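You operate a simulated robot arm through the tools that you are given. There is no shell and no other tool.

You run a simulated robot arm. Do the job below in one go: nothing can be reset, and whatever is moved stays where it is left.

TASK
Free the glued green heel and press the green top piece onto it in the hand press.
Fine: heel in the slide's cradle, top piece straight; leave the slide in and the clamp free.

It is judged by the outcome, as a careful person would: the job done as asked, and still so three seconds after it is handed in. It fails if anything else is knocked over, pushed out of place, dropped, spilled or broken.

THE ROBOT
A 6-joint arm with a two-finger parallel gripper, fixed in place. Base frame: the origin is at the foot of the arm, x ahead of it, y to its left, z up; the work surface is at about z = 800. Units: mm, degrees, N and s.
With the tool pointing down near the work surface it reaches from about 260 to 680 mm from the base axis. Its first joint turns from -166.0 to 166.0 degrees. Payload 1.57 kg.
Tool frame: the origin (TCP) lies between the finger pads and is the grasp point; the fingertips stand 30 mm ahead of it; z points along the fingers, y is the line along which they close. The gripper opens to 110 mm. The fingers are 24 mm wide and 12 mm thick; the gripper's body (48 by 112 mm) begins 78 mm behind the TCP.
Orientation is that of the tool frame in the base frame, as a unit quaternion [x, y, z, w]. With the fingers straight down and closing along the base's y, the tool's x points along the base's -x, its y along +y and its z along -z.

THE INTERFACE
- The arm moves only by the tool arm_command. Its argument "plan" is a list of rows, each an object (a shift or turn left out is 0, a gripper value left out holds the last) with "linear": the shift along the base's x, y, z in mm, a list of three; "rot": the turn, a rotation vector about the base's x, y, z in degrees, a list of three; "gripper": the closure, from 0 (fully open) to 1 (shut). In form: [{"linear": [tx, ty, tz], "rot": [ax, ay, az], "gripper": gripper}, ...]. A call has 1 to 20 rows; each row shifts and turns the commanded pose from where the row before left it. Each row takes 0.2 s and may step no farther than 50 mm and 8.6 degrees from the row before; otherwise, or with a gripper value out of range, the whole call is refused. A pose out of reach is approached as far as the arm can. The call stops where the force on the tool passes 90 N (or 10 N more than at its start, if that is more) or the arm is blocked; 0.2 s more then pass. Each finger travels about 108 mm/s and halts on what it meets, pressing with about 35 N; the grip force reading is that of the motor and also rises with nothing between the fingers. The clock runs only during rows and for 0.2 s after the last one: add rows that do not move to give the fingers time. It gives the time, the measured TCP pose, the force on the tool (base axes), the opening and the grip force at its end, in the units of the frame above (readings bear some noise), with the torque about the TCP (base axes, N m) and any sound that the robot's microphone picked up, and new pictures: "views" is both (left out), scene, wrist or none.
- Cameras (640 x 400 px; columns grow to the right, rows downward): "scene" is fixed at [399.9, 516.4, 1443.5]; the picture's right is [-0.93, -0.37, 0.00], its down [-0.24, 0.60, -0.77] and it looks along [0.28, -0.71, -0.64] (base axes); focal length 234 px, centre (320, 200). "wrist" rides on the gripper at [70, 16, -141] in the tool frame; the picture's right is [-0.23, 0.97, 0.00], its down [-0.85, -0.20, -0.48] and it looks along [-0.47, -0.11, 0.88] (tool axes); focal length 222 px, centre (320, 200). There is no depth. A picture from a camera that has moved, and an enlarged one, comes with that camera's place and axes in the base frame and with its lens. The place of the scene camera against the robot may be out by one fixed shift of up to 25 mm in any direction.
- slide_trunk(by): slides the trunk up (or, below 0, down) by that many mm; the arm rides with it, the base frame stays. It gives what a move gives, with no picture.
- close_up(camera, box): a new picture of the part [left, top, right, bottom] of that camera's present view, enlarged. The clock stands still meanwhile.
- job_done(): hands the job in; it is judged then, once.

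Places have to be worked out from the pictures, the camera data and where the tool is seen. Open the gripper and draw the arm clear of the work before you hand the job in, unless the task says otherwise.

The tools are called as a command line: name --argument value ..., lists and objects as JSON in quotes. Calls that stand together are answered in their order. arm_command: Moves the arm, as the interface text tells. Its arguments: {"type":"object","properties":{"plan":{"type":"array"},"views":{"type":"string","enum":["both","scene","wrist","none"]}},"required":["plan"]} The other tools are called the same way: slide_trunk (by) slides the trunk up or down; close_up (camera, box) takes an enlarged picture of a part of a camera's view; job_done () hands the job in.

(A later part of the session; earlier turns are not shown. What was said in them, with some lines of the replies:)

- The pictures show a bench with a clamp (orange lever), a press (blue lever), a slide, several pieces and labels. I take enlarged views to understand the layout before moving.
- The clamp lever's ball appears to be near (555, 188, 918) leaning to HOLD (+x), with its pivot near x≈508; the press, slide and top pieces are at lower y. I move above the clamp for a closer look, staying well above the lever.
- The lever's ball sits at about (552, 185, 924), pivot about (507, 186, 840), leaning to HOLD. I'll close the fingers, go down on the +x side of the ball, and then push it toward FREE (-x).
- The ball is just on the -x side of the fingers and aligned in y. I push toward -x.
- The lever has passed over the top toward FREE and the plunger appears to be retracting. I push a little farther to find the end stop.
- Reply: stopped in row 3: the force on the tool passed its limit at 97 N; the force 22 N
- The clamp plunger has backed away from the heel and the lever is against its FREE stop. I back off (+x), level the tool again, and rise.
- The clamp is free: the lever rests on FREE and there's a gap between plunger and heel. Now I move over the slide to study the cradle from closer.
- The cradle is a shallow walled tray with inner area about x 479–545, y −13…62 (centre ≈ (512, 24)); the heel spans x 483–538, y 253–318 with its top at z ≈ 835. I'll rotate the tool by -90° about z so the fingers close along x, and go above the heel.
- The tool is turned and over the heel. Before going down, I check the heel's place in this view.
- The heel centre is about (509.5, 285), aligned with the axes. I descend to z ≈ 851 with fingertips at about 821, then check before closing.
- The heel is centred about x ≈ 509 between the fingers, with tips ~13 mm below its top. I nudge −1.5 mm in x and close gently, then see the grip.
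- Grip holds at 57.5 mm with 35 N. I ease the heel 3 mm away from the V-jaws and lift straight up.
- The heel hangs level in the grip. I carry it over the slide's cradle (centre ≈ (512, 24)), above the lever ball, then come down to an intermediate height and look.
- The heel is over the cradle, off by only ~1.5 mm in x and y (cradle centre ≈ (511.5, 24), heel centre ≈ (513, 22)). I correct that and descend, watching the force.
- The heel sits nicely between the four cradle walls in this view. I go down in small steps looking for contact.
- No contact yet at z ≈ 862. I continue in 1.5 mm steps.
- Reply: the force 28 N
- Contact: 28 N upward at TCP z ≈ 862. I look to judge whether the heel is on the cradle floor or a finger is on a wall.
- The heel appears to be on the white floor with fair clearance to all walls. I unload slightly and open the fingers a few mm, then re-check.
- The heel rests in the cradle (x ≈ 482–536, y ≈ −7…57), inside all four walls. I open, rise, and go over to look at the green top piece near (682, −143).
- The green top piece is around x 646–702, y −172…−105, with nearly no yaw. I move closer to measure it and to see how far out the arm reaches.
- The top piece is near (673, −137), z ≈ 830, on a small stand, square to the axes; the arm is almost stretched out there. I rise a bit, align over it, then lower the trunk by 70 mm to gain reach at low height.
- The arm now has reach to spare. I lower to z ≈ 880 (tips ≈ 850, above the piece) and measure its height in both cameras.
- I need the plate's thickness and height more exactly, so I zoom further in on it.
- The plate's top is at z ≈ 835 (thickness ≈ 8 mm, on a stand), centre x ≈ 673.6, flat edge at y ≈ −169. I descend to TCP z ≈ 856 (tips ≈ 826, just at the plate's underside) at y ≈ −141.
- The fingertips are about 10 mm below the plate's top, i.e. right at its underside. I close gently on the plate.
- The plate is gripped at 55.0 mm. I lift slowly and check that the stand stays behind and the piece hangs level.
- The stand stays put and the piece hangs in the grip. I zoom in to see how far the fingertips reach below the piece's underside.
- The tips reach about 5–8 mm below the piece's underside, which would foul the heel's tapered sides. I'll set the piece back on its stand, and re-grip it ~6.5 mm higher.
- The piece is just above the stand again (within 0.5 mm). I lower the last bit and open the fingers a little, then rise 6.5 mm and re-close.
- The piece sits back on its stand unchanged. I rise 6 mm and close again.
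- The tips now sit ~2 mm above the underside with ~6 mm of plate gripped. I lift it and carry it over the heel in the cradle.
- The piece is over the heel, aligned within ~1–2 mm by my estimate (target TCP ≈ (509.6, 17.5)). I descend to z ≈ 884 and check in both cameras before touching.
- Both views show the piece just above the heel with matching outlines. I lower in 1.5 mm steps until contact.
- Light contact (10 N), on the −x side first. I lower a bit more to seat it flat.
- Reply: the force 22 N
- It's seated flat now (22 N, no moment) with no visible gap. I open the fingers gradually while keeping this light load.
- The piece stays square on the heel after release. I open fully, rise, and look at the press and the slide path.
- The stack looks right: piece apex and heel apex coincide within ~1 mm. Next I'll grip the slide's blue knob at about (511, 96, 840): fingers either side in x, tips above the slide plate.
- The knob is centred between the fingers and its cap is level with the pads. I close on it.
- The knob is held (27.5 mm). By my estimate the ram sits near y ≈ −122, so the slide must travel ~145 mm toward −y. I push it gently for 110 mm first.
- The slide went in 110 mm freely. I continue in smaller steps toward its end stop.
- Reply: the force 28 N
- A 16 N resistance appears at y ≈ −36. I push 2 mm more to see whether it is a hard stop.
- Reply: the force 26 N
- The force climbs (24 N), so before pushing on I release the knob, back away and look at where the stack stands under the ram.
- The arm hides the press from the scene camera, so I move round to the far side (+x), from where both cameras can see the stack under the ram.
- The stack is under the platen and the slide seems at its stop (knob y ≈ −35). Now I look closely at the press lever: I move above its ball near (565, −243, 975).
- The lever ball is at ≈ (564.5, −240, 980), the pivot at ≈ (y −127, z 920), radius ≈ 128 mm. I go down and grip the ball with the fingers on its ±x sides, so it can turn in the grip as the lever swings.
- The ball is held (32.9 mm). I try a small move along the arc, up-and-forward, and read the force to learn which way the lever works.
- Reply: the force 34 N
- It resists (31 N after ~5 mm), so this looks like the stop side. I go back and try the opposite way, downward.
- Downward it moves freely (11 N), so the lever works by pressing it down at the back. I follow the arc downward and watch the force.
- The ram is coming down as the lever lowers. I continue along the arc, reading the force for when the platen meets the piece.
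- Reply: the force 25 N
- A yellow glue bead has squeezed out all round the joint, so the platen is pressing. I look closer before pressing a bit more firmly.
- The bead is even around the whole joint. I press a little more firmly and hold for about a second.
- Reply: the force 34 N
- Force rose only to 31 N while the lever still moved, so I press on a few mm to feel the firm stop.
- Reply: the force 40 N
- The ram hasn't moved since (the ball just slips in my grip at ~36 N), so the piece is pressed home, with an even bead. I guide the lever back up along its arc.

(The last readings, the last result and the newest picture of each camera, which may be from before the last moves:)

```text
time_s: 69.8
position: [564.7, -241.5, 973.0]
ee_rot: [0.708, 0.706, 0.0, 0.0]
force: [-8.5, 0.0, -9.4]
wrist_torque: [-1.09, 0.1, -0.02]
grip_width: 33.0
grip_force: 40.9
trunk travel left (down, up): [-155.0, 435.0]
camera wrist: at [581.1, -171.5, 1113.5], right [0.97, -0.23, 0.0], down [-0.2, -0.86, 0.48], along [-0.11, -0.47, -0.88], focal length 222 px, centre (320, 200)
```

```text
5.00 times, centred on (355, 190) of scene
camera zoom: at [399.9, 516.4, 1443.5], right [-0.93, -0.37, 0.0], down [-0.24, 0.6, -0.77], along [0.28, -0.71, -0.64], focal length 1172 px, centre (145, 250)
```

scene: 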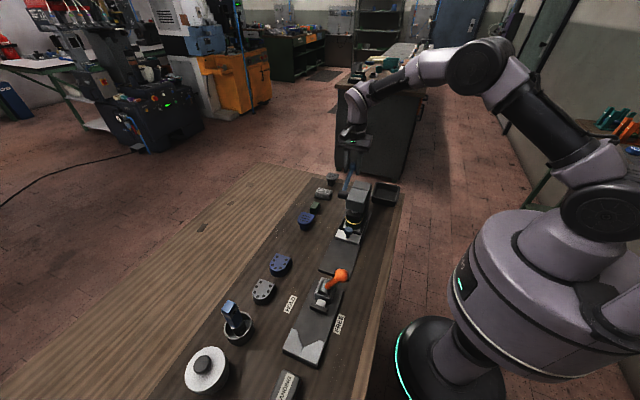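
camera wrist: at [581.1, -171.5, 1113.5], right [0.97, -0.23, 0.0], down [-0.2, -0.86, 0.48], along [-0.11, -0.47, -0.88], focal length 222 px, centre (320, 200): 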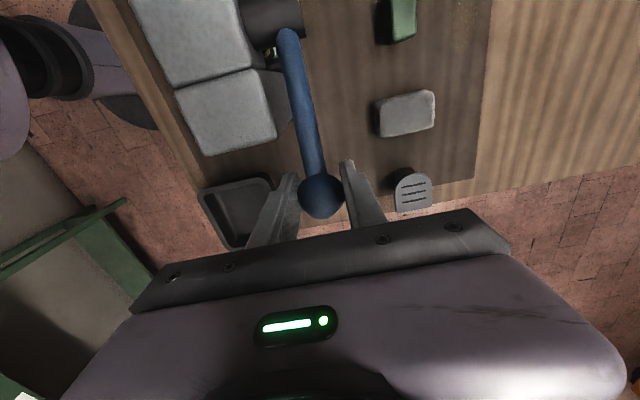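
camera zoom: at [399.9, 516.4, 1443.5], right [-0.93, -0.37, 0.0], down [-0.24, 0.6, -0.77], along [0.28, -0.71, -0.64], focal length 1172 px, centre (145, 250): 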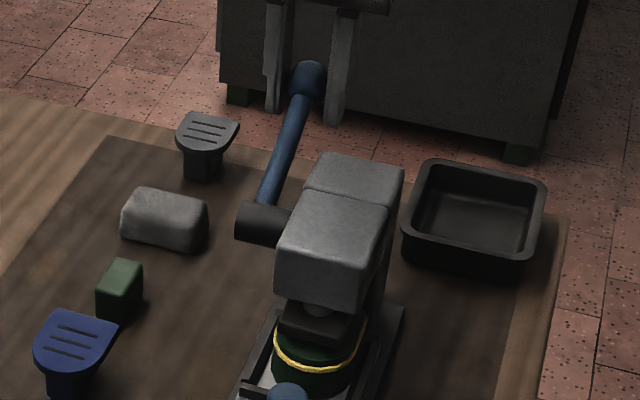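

The ram is up again and the bead stays on the joint. I bring the lever the last ~3 mm to its original rest, then open and withdraw upward.

arm_command --plan '[{"linear": [0, 1.0, 2.0]}, {"linear": [0, 0.5, 1.2]}, {"linear": [0, 0, 0]}]' --views "none"

arm_command --plan '[{"linear": [0, 0, 0], "gripper": 0.6}, {"linear": [0, 0, 0], "gripper": 0.35}, {"linear": [0, 0, 0], "gripper": 0.3}, {"linear": [0, 0, 30]}, {"linear": [0, 0, 45]}, {"linear": [0, 0, 10]}, {"linear": [0, 0, 0]}]'

close_up --camera "scene" --box '[325, 150, 385, 230]'

close_up --camera "scene" --box '[338, 195, 372, 235]'

```text
time_s: 70.6
position: [564.4, -239.8, 977.6]
ee_rot: [0.708, 0.707, 0.0, 0.0]
force: [-8.2, -1.8, -8.2]
wrist_torque: [-1.07, 0.07, -0.01]
grip_width: 32.8
grip_force: 40.4
trunk travel left (down, up): [-155.0, 435.0]
```

```text
time_s: 72.2
position: [564.7, -240.5, 1061.9]
ee_rot: [0.708, 0.706, 0.001, -0.001]
force: [0.2, -0.2, -0.3]
wrist_torque: [0.0, 0.02, 0.02]
grip_width: 76.9
grip_force: 0.0
trunk travel left (down, up): [-155.0, 435.0]
camera wrist: at [581.4, -170.2, 1203.3], right [0.97, -0.23, 0.0], down [-0.2, -0.86, 0.48], along [-0.11, -0.47, -0.88], focal length 222 px, centre (320, 200)
```

scene: 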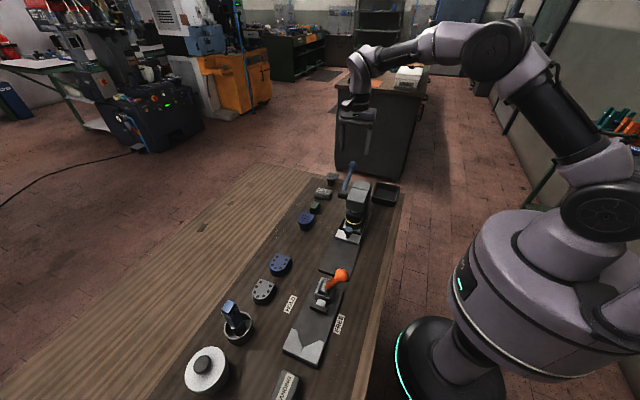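
wrist: 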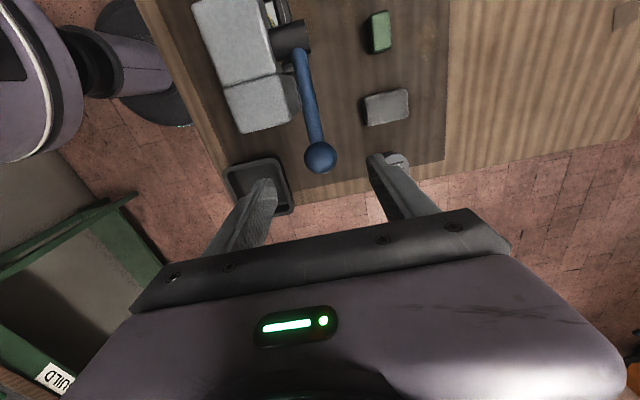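

```text
5.00 times, centred on (355, 190) of scene
camera zoom: at [399.9, 516.4, 1443.5], right [-0.93, -0.37, 0.0], down [-0.24, 0.6, -0.77], along [0.28, -0.71, -0.64], focal length 1172 px, centre (145, 250)
```

zoom: 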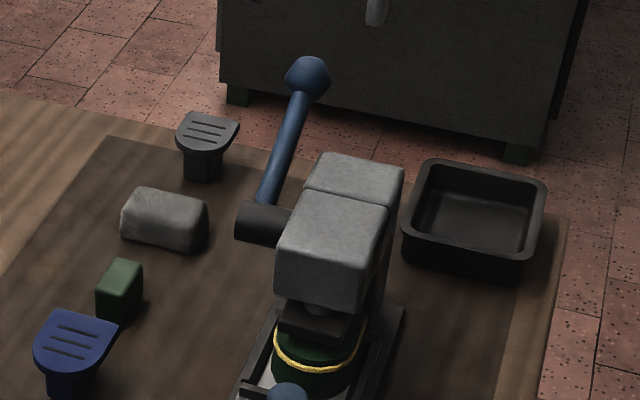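

```text
10.00 times, centred on (355, 215) of scene
camera zoom: at [399.9, 516.4, 1443.5], right [-0.93, -0.37, 0.0], down [-0.24, 0.6, -0.77], along [0.28, -0.71, -0.64], focal length 2345 px, centre (-30, 50)
```

zoom: 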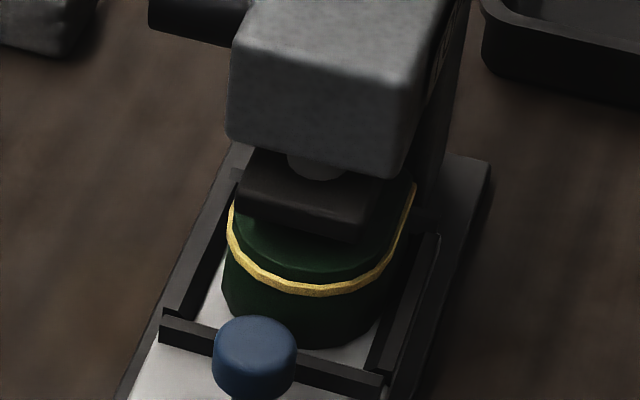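

The lever is back at its rest, and the pressed stack stands squarely in the cradle under the ram. To be sure the slide is fully home, I close the fingers and go to the +y side of its knob for a gentle check push.

arm_command --plan '[{"linear": [0, 40, 5], "gripper": 0.6}, {"linear": [-5, 45, 0], "gripper": 1}, {"linear": [-10, 45, 0]}, {"linear": [-10, 45, 0]}, {"linear": [-15, 45, 0]}, {"linear": [-14, 45, 0]}, {"linear": [0, 10, -40]}, {"linear": [0, 0, -45]}, {"linear": [0, 0, -45]}, {"linear": [0, 0, -45]}, {"linear": [0, 0, -28]}, {"linear": [0, 0, 0]}]'

close_up --camera "wrist" --box '[220, 80, 420, 240]'

```text
time_s: 74.8
position: [509.5, 36.2, 864.4]
ee_rot: [0.708, 0.706, 0.0, 0.0]
force: [-1.5, 0.5, -0.1]
wrist_torque: [-0.01, 0.03, -0.04]
grip_width: 0.0
grip_force: 21.2
trunk travel left (down, up): [-155.0, 435.0]
camera wrist: at [525.3, 106.7, 1004.5], right [0.97, -0.23, 0.0], down [-0.2, -0.85, 0.48], along [-0.11, -0.47, -0.88], focal length 222 px, centre (320, 200)
```

scene: 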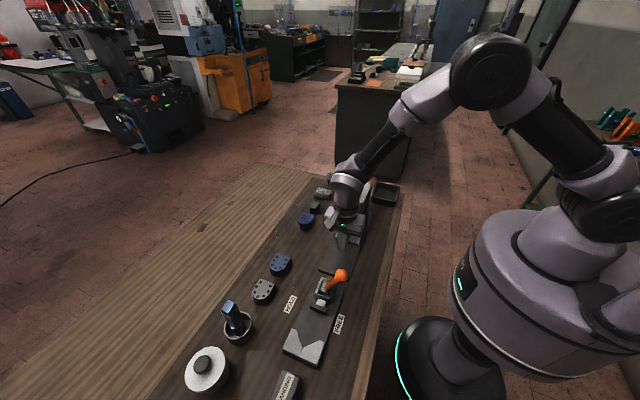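
wrist: 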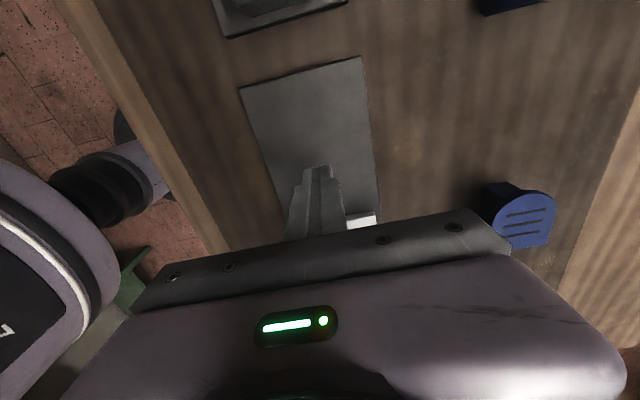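

```text
2.50 times, centred on (320, 160) of wrist
camera zoom: at [525.3, 106.7, 1004.5], right [0.97, -0.23, 0.0], down [-0.2, -0.85, 0.48], along [-0.11, -0.47, -0.88], focal length 555 px, centre (320, 300)
```

zoom: 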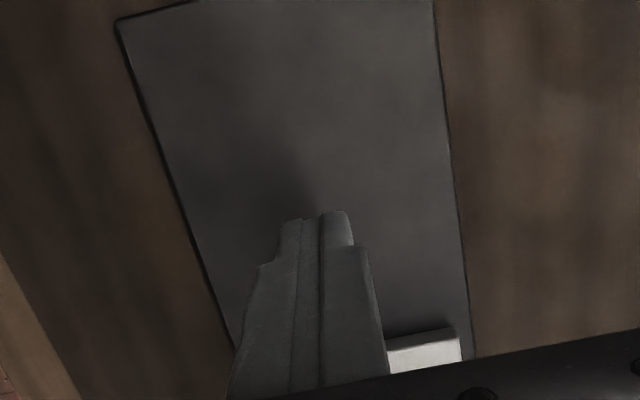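

The closed fingers stand on the +y side of the knob at y ≈ 36. I move toward −y up to just before the expected contact (TCP y ≈ −9), then push gently.

arm_command --plan '[{"linear": [0, -10, 0]}, {"linear": [0, -10, 0]}, {"linear": [0, -10, 0]}, {"linear": [0, -8, 0]}, {"linear": [0, -4, 0]}, {"linear": [0, -2, 0]}, {"linear": [0, 0, 0]}]' --views "none"

```text
time_s: 76.4
position: [510.8, -8.6, 864.7]
ee_rot: [0.708, 0.707, 0.0, 0.001]
force: [0.3, -0.2, 1.1]
wrist_torque: [-0.02, -0.01, -0.01]
grip_width: 0.0
grip_force: 21.9
trunk travel left (down, up): [-155.0, 435.0]
```

arm_command --plan '[{"linear": [0, -1, 0]}, {"linear": [0, -1, 0]}, {"linear": [0, -1, 0]}, {"linear": [0, 0, 0]}]' --views "none"

```text
time_s: 77.4
position: [510.8, -9.1, 864.1]
ee_rot: [0.708, 0.707, -0.001, 0.0]
force: [-4.0, 26.9, -1.3]
wrist_torque: [0.48, 0.23, -0.07]
grip_width: 0.0
grip_force: 21.6
trunk travel left (down, up): [-155.0, 435.0]
```

26.9 N with hardly any motion: the slide is at its hard stop. One more slight push to confirm, then I withdraw.

arm_command --plan '[{"linear": [0, -1, 0]}, {"linear": [0, 0, 0]}]' --views "none"

arm_command --plan '[{"linear": [0, 4, 0]}, {"linear": [0, 15, 5]}, {"linear": [0, 20, 20]}, {"linear": [0, 10, 45]}, {"linear": [0, 0, 45], "gripper": 0.3}, {"linear": [0, 0, 45], "gripper": 0}, {"linear": [40, 0, 20]}, {"linear": [45, 0, 10]}, {"linear": [40, 0, 0]}, {"linear": [0, 0, 0]}]'

close_up --camera "scene" --box '[320, 160, 390, 290]'

close_up --camera "scene" --box '[338, 195, 372, 235]'

```text
time_s: 78.0
position: [511.5, -9.3, 863.5]
ee_rot: [0.708, 0.707, -0.001, -0.001]
force: [-4.6, 43.8, -2.6]
wrist_torque: [0.76, 0.25, -0.1]
grip_width: 0.1
grip_force: 21.5
trunk travel left (down, up): [-155.0, 435.0]
```

```text
time_s: 80.2
position: [638.4, 34.3, 1054.1]
ee_rot: [0.707, 0.707, 0.0, 0.0]
force: [0.6, 0.0, -0.8]
wrist_torque: [0.0, -0.02, -0.03]
grip_width: 109.9
grip_force: 0.1
trunk travel left (down, up): [-155.0, 435.0]
camera wrist: at [654.2, 105.1, 1194.5], right [0.97, -0.23, 0.0], down [-0.2, -0.85, 0.48], along [-0.11, -0.47, -0.88], focal length 222 px, centre (320, 200)
```

scene: 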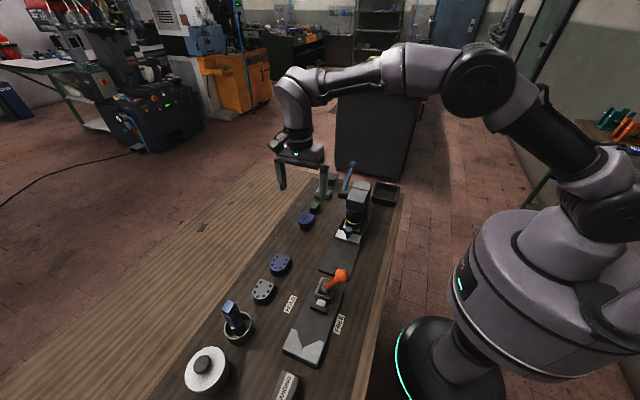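
wrist: 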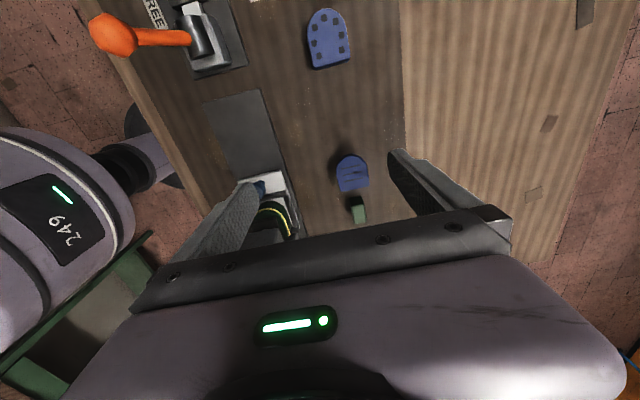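

```text
3.08 times, centred on (355, 225) of scene
camera zoom: at [399.9, 516.4, 1443.5], right [-0.93, -0.37, 0.0], down [-0.24, 0.6, -0.77], along [0.28, -0.71, -0.64], focal length 721 px, centre (212, 123)
```

zoom: 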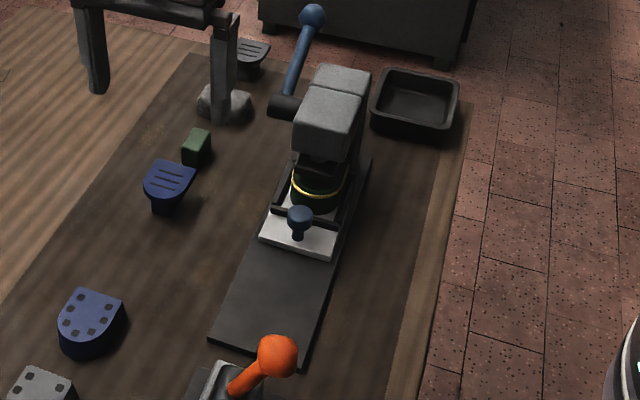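

```text
10.00 times, centred on (355, 215) of scene
camera zoom: at [399.9, 516.4, 1443.5], right [-0.93, -0.37, 0.0], down [-0.24, 0.6, -0.77], along [0.28, -0.71, -0.64], focal length 2345 px, centre (-30, 50)
```

zoom: 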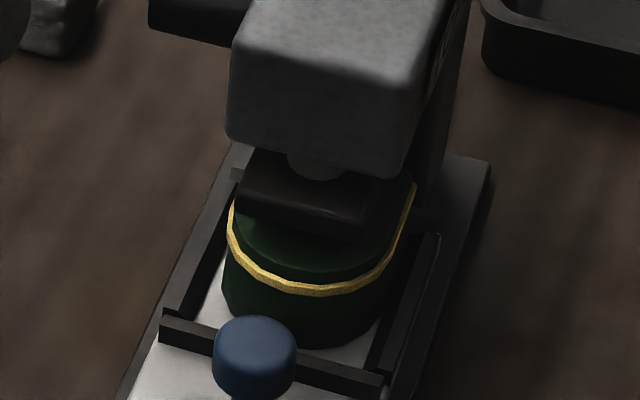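

Everything checks out: the piece is pressed square on the heel with an even bead, and the heel is inside the cradle. The slide is at its hard stop (44 N, no motion), both levers rest where they should (clamp on FREE, press lever up), and nothing else has moved. The gripper is open and clear, so I hand the job in.

job_done

```text
The job is handed in.
```

The green top piece is pressed onto the green heel, and the job is handed in. No result from the judging has come back yet.

- **Clamp:** I pushed the orange lever over to FREE, and it stays there with the plunger clear of the heel.
- **Heel:** It sits in the slide's cradle, inside all four walls.
- **Top piece:** It sat about a millimetre from the heel's outline before pressing. An even glue bead now shows round the joint.
- **Press:** I lowered the press lever until the ram stopped moving, at about 36 N on the handle. I then brought the lever back to its original rest.
- **Slide:** It is in, against its hard stop. A check push of 44 N did not move it.

I gripped the top piece twice. The first grip was too low for the heel, so I set the piece back on its stand and took it again. I saw nothing else knocked or moved in the last pictures. The gripper is open and the arm is clear of the work.
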